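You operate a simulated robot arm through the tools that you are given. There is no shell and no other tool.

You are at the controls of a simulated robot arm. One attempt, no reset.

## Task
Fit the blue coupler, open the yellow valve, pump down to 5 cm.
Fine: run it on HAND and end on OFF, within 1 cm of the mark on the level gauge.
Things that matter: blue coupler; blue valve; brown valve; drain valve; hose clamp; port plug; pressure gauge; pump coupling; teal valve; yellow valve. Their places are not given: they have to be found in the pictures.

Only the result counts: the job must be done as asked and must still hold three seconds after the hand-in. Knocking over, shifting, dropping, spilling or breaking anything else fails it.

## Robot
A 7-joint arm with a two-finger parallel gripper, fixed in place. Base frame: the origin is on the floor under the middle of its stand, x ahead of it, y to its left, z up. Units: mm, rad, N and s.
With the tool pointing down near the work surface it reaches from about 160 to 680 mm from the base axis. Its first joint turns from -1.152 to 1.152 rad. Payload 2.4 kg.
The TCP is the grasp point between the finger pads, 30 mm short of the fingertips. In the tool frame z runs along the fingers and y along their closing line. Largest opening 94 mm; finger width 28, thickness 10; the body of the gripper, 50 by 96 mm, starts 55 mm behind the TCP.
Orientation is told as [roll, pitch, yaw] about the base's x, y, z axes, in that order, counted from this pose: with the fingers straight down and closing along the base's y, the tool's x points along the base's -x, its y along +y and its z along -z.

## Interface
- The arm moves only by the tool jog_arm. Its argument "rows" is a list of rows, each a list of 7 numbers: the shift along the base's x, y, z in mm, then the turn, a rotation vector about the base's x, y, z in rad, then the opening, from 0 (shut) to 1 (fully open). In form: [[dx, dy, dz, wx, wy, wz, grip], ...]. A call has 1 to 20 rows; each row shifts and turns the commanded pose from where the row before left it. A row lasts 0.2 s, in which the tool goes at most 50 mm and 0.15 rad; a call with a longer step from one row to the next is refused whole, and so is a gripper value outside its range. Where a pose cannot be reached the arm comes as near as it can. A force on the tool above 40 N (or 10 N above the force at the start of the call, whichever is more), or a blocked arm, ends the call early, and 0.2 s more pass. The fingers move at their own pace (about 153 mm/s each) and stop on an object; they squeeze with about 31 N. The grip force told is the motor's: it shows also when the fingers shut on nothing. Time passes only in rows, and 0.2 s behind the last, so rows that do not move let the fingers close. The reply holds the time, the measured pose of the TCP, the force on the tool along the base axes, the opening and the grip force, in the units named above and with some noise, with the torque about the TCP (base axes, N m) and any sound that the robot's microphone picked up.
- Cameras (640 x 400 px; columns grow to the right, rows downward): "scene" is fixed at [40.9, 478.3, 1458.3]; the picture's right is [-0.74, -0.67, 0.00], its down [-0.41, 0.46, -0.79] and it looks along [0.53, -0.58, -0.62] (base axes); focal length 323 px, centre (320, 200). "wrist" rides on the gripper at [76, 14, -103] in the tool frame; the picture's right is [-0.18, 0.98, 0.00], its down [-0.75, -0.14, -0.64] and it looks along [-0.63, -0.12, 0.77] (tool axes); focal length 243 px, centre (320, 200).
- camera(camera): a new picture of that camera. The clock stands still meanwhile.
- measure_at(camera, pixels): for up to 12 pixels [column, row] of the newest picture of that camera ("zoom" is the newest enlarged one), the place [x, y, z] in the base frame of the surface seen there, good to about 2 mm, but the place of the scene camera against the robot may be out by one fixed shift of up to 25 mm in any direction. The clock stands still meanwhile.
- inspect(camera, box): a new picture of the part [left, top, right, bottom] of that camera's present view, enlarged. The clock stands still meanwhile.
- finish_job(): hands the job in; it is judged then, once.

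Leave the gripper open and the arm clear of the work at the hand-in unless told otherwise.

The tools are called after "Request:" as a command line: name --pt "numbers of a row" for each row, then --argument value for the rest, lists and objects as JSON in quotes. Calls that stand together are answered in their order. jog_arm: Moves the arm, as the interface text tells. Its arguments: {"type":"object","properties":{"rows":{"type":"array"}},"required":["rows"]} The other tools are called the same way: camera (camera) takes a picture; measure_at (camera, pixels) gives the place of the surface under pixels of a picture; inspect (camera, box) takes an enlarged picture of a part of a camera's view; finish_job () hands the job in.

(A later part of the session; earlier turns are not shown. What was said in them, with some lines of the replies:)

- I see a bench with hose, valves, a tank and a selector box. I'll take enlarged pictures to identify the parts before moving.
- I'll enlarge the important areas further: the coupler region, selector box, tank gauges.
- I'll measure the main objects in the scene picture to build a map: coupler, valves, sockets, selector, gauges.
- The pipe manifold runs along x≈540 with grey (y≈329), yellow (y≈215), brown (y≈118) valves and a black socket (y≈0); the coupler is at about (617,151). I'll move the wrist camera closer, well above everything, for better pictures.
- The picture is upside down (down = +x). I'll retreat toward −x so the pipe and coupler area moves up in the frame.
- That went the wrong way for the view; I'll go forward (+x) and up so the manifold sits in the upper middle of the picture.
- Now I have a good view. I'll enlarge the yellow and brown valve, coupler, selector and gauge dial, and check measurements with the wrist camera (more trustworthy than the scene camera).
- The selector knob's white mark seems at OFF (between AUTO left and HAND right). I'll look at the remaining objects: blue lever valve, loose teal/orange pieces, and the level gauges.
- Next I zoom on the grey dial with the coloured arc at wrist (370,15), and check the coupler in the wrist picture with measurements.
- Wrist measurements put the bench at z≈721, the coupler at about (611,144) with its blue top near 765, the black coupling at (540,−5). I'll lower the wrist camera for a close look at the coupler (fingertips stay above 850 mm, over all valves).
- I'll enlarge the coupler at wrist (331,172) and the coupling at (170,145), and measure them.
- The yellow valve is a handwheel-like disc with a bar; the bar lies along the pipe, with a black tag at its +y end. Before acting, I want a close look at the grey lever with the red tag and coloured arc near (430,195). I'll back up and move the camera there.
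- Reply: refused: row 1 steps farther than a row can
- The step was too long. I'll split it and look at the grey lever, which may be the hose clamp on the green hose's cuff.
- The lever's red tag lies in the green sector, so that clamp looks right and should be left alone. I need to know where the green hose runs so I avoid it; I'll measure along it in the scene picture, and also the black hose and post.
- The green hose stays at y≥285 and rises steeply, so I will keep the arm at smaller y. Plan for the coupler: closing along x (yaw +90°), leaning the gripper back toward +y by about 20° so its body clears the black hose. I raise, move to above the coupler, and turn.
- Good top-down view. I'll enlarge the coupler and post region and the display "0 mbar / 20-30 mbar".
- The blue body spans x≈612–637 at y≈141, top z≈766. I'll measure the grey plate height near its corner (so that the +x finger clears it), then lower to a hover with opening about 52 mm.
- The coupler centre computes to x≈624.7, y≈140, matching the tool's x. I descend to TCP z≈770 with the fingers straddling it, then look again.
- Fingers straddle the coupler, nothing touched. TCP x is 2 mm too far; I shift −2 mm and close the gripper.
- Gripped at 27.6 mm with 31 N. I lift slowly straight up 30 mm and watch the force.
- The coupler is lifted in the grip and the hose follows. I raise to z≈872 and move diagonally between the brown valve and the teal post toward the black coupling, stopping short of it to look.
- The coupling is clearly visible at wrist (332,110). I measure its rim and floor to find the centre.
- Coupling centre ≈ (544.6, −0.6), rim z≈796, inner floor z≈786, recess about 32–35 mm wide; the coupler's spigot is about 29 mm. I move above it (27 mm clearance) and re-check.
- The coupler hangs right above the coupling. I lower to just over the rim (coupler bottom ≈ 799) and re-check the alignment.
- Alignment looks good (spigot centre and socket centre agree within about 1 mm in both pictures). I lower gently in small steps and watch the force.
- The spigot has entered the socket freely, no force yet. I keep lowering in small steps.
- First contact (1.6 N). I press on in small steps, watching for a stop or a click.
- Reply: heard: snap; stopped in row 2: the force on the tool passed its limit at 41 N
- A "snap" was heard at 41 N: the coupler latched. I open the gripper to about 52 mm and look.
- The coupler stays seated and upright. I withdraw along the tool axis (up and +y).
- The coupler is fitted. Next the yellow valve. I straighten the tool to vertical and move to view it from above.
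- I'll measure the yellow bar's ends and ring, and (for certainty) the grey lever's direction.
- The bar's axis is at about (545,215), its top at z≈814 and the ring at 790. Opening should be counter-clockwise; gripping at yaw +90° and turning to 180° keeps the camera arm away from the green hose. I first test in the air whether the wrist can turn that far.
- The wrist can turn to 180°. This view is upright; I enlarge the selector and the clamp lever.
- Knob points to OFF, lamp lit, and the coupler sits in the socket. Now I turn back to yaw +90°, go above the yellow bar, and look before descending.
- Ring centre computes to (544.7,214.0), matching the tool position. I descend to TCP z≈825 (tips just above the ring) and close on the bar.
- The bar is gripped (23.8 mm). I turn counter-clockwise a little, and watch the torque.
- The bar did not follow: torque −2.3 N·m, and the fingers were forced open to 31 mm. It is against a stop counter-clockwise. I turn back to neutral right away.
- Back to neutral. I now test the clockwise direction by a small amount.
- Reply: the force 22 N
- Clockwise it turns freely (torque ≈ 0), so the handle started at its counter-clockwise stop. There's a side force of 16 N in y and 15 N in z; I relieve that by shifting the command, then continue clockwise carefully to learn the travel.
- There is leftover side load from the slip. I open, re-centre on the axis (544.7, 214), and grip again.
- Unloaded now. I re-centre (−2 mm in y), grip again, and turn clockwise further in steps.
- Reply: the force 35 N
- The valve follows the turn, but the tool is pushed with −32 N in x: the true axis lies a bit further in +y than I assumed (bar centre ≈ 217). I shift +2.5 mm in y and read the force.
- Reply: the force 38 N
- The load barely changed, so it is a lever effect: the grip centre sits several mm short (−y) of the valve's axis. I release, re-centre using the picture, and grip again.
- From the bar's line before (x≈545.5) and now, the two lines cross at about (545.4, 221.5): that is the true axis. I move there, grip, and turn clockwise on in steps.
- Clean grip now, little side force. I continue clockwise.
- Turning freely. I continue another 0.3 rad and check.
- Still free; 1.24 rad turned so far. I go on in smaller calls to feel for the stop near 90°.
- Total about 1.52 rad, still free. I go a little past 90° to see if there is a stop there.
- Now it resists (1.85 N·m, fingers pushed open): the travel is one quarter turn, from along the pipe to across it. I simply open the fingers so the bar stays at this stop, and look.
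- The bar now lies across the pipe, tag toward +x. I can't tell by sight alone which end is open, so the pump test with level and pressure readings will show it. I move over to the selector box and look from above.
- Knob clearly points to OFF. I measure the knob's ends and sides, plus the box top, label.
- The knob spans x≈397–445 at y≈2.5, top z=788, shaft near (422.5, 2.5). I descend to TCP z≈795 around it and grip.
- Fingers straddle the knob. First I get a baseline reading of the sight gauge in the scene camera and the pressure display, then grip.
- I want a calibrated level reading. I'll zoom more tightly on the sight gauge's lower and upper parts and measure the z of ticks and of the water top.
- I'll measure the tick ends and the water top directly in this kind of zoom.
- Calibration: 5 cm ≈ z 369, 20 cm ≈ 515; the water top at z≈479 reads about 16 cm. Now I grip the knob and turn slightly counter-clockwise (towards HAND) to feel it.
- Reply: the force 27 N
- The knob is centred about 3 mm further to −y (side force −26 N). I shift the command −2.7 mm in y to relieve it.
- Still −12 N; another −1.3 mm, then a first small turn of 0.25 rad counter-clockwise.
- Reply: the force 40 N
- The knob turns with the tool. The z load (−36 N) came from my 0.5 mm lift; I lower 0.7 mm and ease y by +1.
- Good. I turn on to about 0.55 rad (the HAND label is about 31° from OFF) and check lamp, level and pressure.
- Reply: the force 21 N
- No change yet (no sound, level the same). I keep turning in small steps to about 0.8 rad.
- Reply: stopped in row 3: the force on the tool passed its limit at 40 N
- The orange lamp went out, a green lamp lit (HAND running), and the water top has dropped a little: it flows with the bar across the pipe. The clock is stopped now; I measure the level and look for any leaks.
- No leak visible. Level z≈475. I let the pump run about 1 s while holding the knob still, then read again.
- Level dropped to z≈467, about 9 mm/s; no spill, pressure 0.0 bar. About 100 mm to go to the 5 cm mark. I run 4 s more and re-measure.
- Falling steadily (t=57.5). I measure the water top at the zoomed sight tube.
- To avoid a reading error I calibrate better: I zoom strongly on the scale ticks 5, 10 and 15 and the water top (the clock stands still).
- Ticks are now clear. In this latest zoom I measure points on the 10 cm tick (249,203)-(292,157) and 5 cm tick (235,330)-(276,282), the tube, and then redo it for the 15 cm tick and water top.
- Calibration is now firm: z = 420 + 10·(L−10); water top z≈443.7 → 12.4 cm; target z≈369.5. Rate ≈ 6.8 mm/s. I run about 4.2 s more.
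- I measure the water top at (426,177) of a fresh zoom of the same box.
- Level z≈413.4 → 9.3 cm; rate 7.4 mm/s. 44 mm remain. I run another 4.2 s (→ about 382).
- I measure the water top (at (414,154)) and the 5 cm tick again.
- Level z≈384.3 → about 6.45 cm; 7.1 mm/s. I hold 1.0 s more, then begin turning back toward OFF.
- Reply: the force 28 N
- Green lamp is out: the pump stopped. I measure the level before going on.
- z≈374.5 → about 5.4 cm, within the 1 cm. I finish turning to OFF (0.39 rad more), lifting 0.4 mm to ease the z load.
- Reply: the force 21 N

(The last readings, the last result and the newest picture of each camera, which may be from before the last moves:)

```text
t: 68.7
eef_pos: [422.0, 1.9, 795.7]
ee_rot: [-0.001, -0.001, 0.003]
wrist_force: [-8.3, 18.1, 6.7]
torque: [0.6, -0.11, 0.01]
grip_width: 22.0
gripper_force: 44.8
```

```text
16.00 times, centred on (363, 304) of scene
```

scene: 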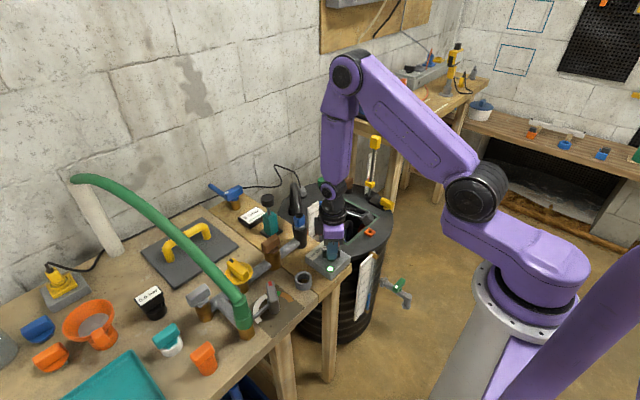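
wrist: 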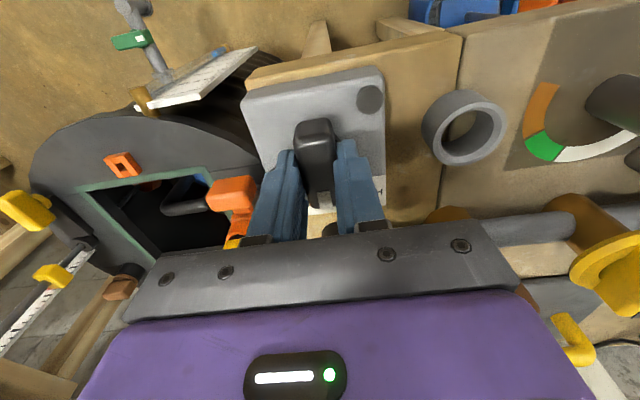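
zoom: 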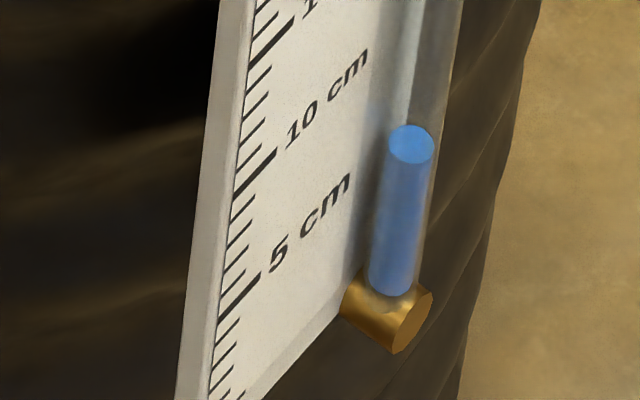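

Knob is at OFF. I measure the level again, as it seems to have moved very slightly upward.

Request:
inspect --camera "scene" --box '[350, 296, 376, 312]'

Request:
measure_at --camera "zoom" --pixels '[[411, 145], [401, 145], [421, 145], [411, 136], [405, 139], [416, 149], [408, 142], [414, 142]]'

Request:
inspect --camera "wrist" --box '[220, 60, 420, 240]'

Request:
inspect --camera "scene" --box '[290, 215, 370, 295]'

```text
16.00 times, centred on (363, 304) of scene
```

zoom: 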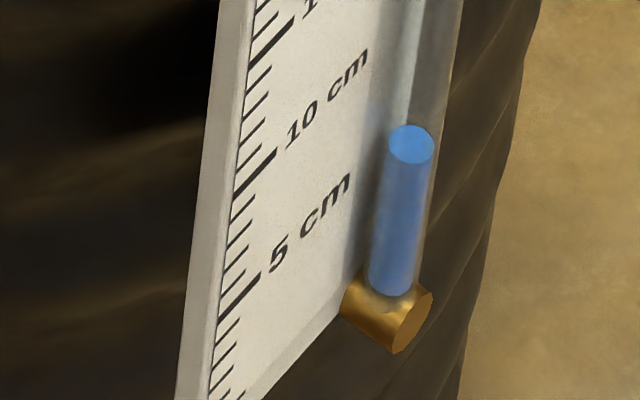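

```text
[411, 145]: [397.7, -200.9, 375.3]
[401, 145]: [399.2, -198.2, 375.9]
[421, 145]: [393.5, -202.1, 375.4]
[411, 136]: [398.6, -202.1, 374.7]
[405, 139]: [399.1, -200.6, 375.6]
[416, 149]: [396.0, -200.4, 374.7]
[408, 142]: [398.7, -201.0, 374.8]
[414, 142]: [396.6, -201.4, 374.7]
```

```text
2.22 times, centred on (320, 150) of wrist
```

zoom: 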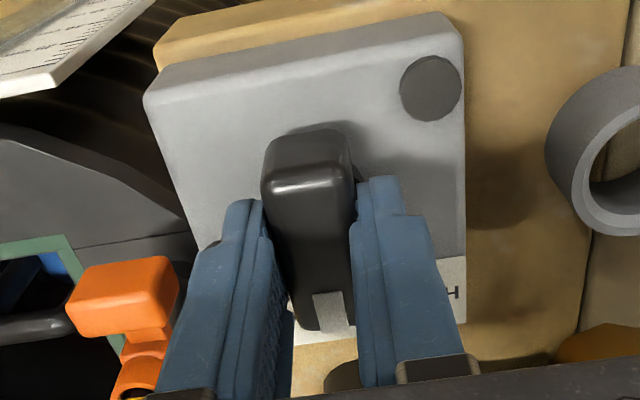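

```text
5.00 times, centred on (330, 255) of scene
```

zoom: 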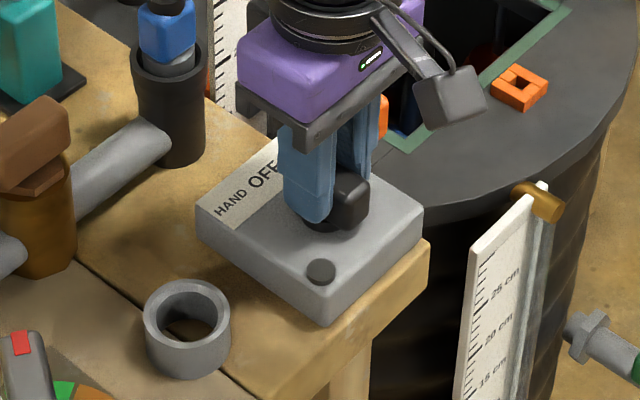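

Level z≈375.1 (5.5 cm), nearly unchanged. I release the knob and rise clear, then check level and knob again.

Request:
jog_arm --pt "0 0 0 0 0 0 0.3" --pt "0 0 0 0 0 0 0.5" --pt "0 0 0 0 0 0 0.5" --pt "0 0 35 0 0 0 0.5" --pt "0 0 40 0 0 0 0.5" --pt "0 0 30 0 0 0 0.5" --pt "0 0 0 0 0 0 0.5"

Request:
camera --camera "wrist"

Request:
inspect --camera "scene" --box '[350, 296, 376, 312]'

Request:
measure_at --camera "zoom" --pixels '[[411, 144], [401, 144], [421, 144], [411, 135], [405, 138], [416, 148], [408, 141], [414, 141]]'

```text
t: 70.2
eef_pos: [423.8, 1.0, 899.5]
ee_rot: [-0.002, -0.002, 0.005]
wrist_force: [0.3, 0.7, -0.2]
torque: [0.0, -0.03, -0.01]
grip_width: 47.0
gripper_force: 0.1
```

```text
taken
```

wrist: 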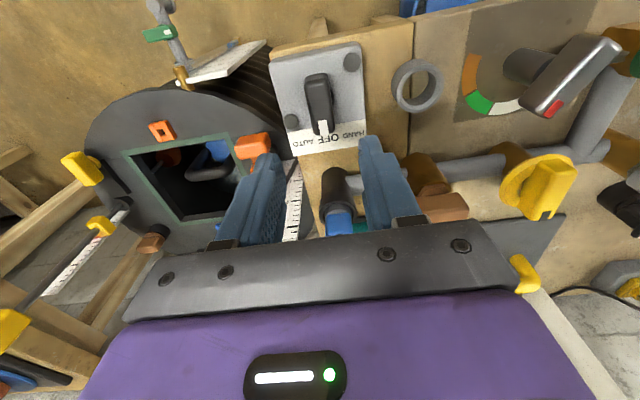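

```text
16.00 times, centred on (363, 304) of scene
```

zoom: 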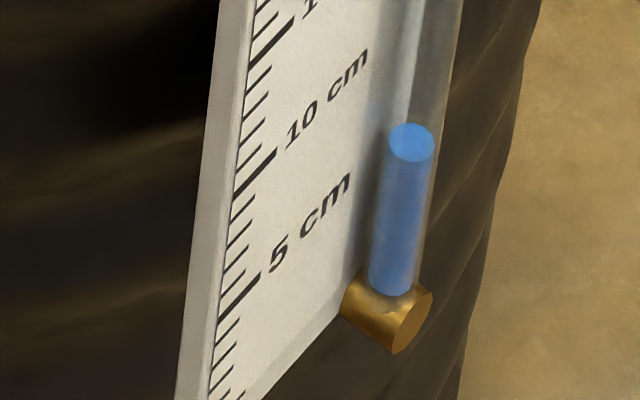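

```text
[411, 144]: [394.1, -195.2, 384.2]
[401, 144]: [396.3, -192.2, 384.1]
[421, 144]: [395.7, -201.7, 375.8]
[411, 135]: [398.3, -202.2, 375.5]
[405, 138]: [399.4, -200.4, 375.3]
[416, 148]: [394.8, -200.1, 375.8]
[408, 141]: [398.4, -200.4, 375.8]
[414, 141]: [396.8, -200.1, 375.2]
```

Level z≈375.6 (5.5 cm), creeping up about 0.4 mm/s, so I should not dawdle in simulated time. With the clock standing still I verify the knob, coupler and valve.

Request:
inspect --camera "wrist" --box '[250, 30, 390, 160]'

Request:
inspect --camera "scene" --box '[170, 180, 350, 330]'

Request:
camera --camera "scene"

Request:
inspect --camera "scene" --box '[270, 190, 330, 250]'

```text
3.08 times, centred on (320, 95) of wrist
```

zoom: 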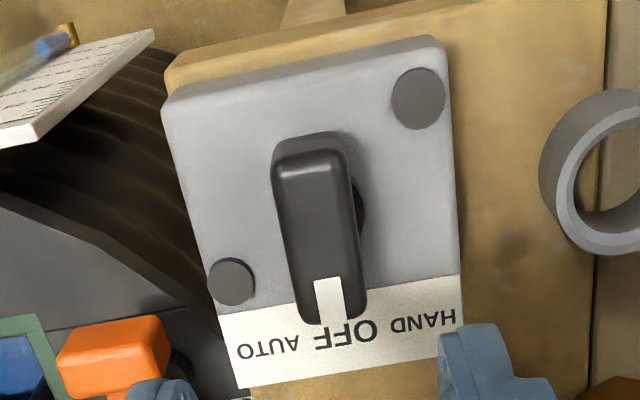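

```text
2.67 times, centred on (260, 255) of scene
```

zoom: 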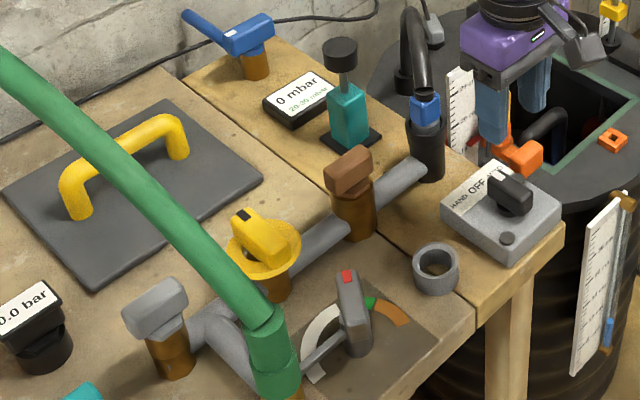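

```text
taken
```

scene: 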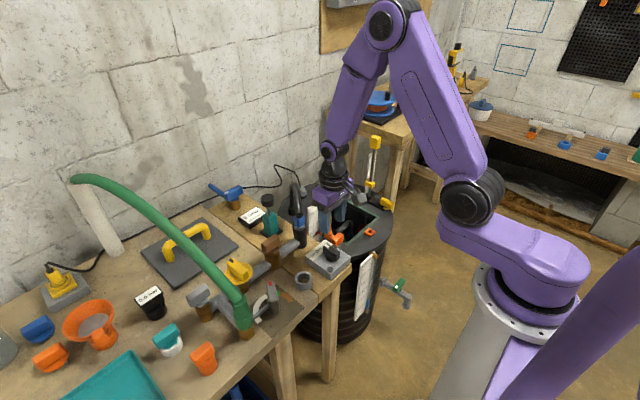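

```text
6.67 times, centred on (300, 220) of scene
```

zoom: 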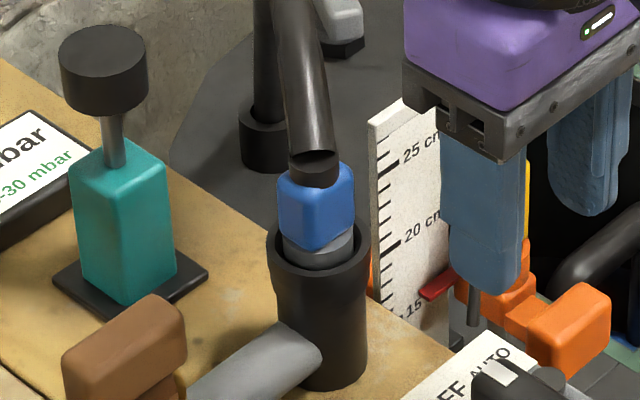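

Knob reads OFF, lamps are out, coupler seated, yellow bar across, nothing else disturbed. I open the gripper fully and rise a bit more, then do a last level check.

Request:
jog_arm --pt "0 0 45 0 0 0 1" --pt "-15 0 45 0 0 0 1" --pt "0 0 0 0 0 0 1"

Request:
inspect --camera "scene" --box '[350, 296, 376, 312]'

Request:
measure_at --camera "zoom" --pixels '[[421, 143], [411, 135], [405, 138], [416, 146], [408, 140], [414, 140], [411, 142], [222, 313], [232, 303], [242, 292], [252, 282]]'

```text
t: 71.0
eef_pos: [408.3, 1.6, 990.5]
ee_rot: [-0.001, -0.002, 0.005]
wrist_force: [-0.4, 0.8, -0.1]
torque: [-0.01, 0.01, 0.01]
grip_width: 94.2
gripper_force: 0.0
```

```text
16.00 times, centred on (363, 304) of scene
```

zoom: 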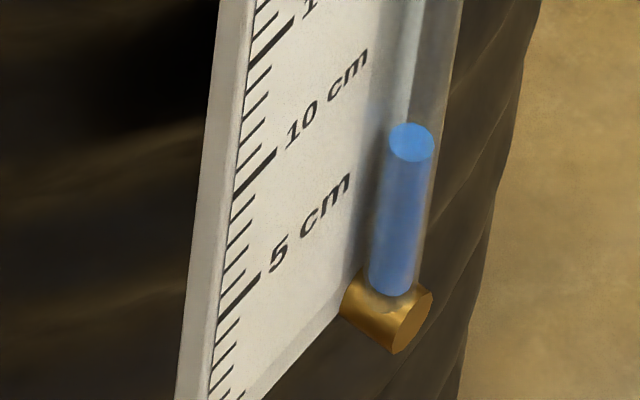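

```text
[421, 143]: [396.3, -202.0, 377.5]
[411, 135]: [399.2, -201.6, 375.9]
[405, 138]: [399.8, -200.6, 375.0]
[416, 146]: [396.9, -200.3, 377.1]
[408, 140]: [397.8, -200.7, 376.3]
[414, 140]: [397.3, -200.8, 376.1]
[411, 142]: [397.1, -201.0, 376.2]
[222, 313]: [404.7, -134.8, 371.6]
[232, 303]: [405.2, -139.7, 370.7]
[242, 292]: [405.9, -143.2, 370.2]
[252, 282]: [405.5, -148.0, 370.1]
```

Water at z≈376.2 against the 5 cm tick at 370.5, so about 5.6 cm. It is creeping up roughly 0.5 mm/s, so it should be about 5.7 cm after three seconds, inside 1 cm. The knob is on OFF, the coupler latched, the yellow valve turned fully to its flowing end, the gripper open and the arm clear. I hand in now.

Request:
finish_job

```text
The job is handed in.
```

The tank is pumped down to about 5.6 cm on the sight gauge, with the pump back on OFF. The job is handed in, but no verdict came back.

- **Coupler:** the blue coupler is seated in the black pump coupling. It latched with an audible snap and stayed upright when released.
- **Yellow valve:** it was against its counter-clockwise stop with the bar along the pipe. I turned it a quarter turn clockwise to its other stop, so the bar now lies across the pipe. Bar position alone didn't show which end is open. I took this end as open because the level fell as soon as the pump ran. I didn't test the other position.
- **Pumping:** it ran on HAND for about 15 seconds, falling roughly 7 mm per second from about 16 cm. The pressure display, checked at the start of the run, read 0.0 bar, and I saw no leak.
- **Level now:** after switching to OFF, the level crept up by about 0.5 mm per second. It should be near 5.7 cm three seconds after hand-in, inside the 1 cm limit. I don't know the cause of the creep.

The gripper is fully open and the arm is raised clear of the work. I moved only the coupler, the yellow valve and the selector knob.
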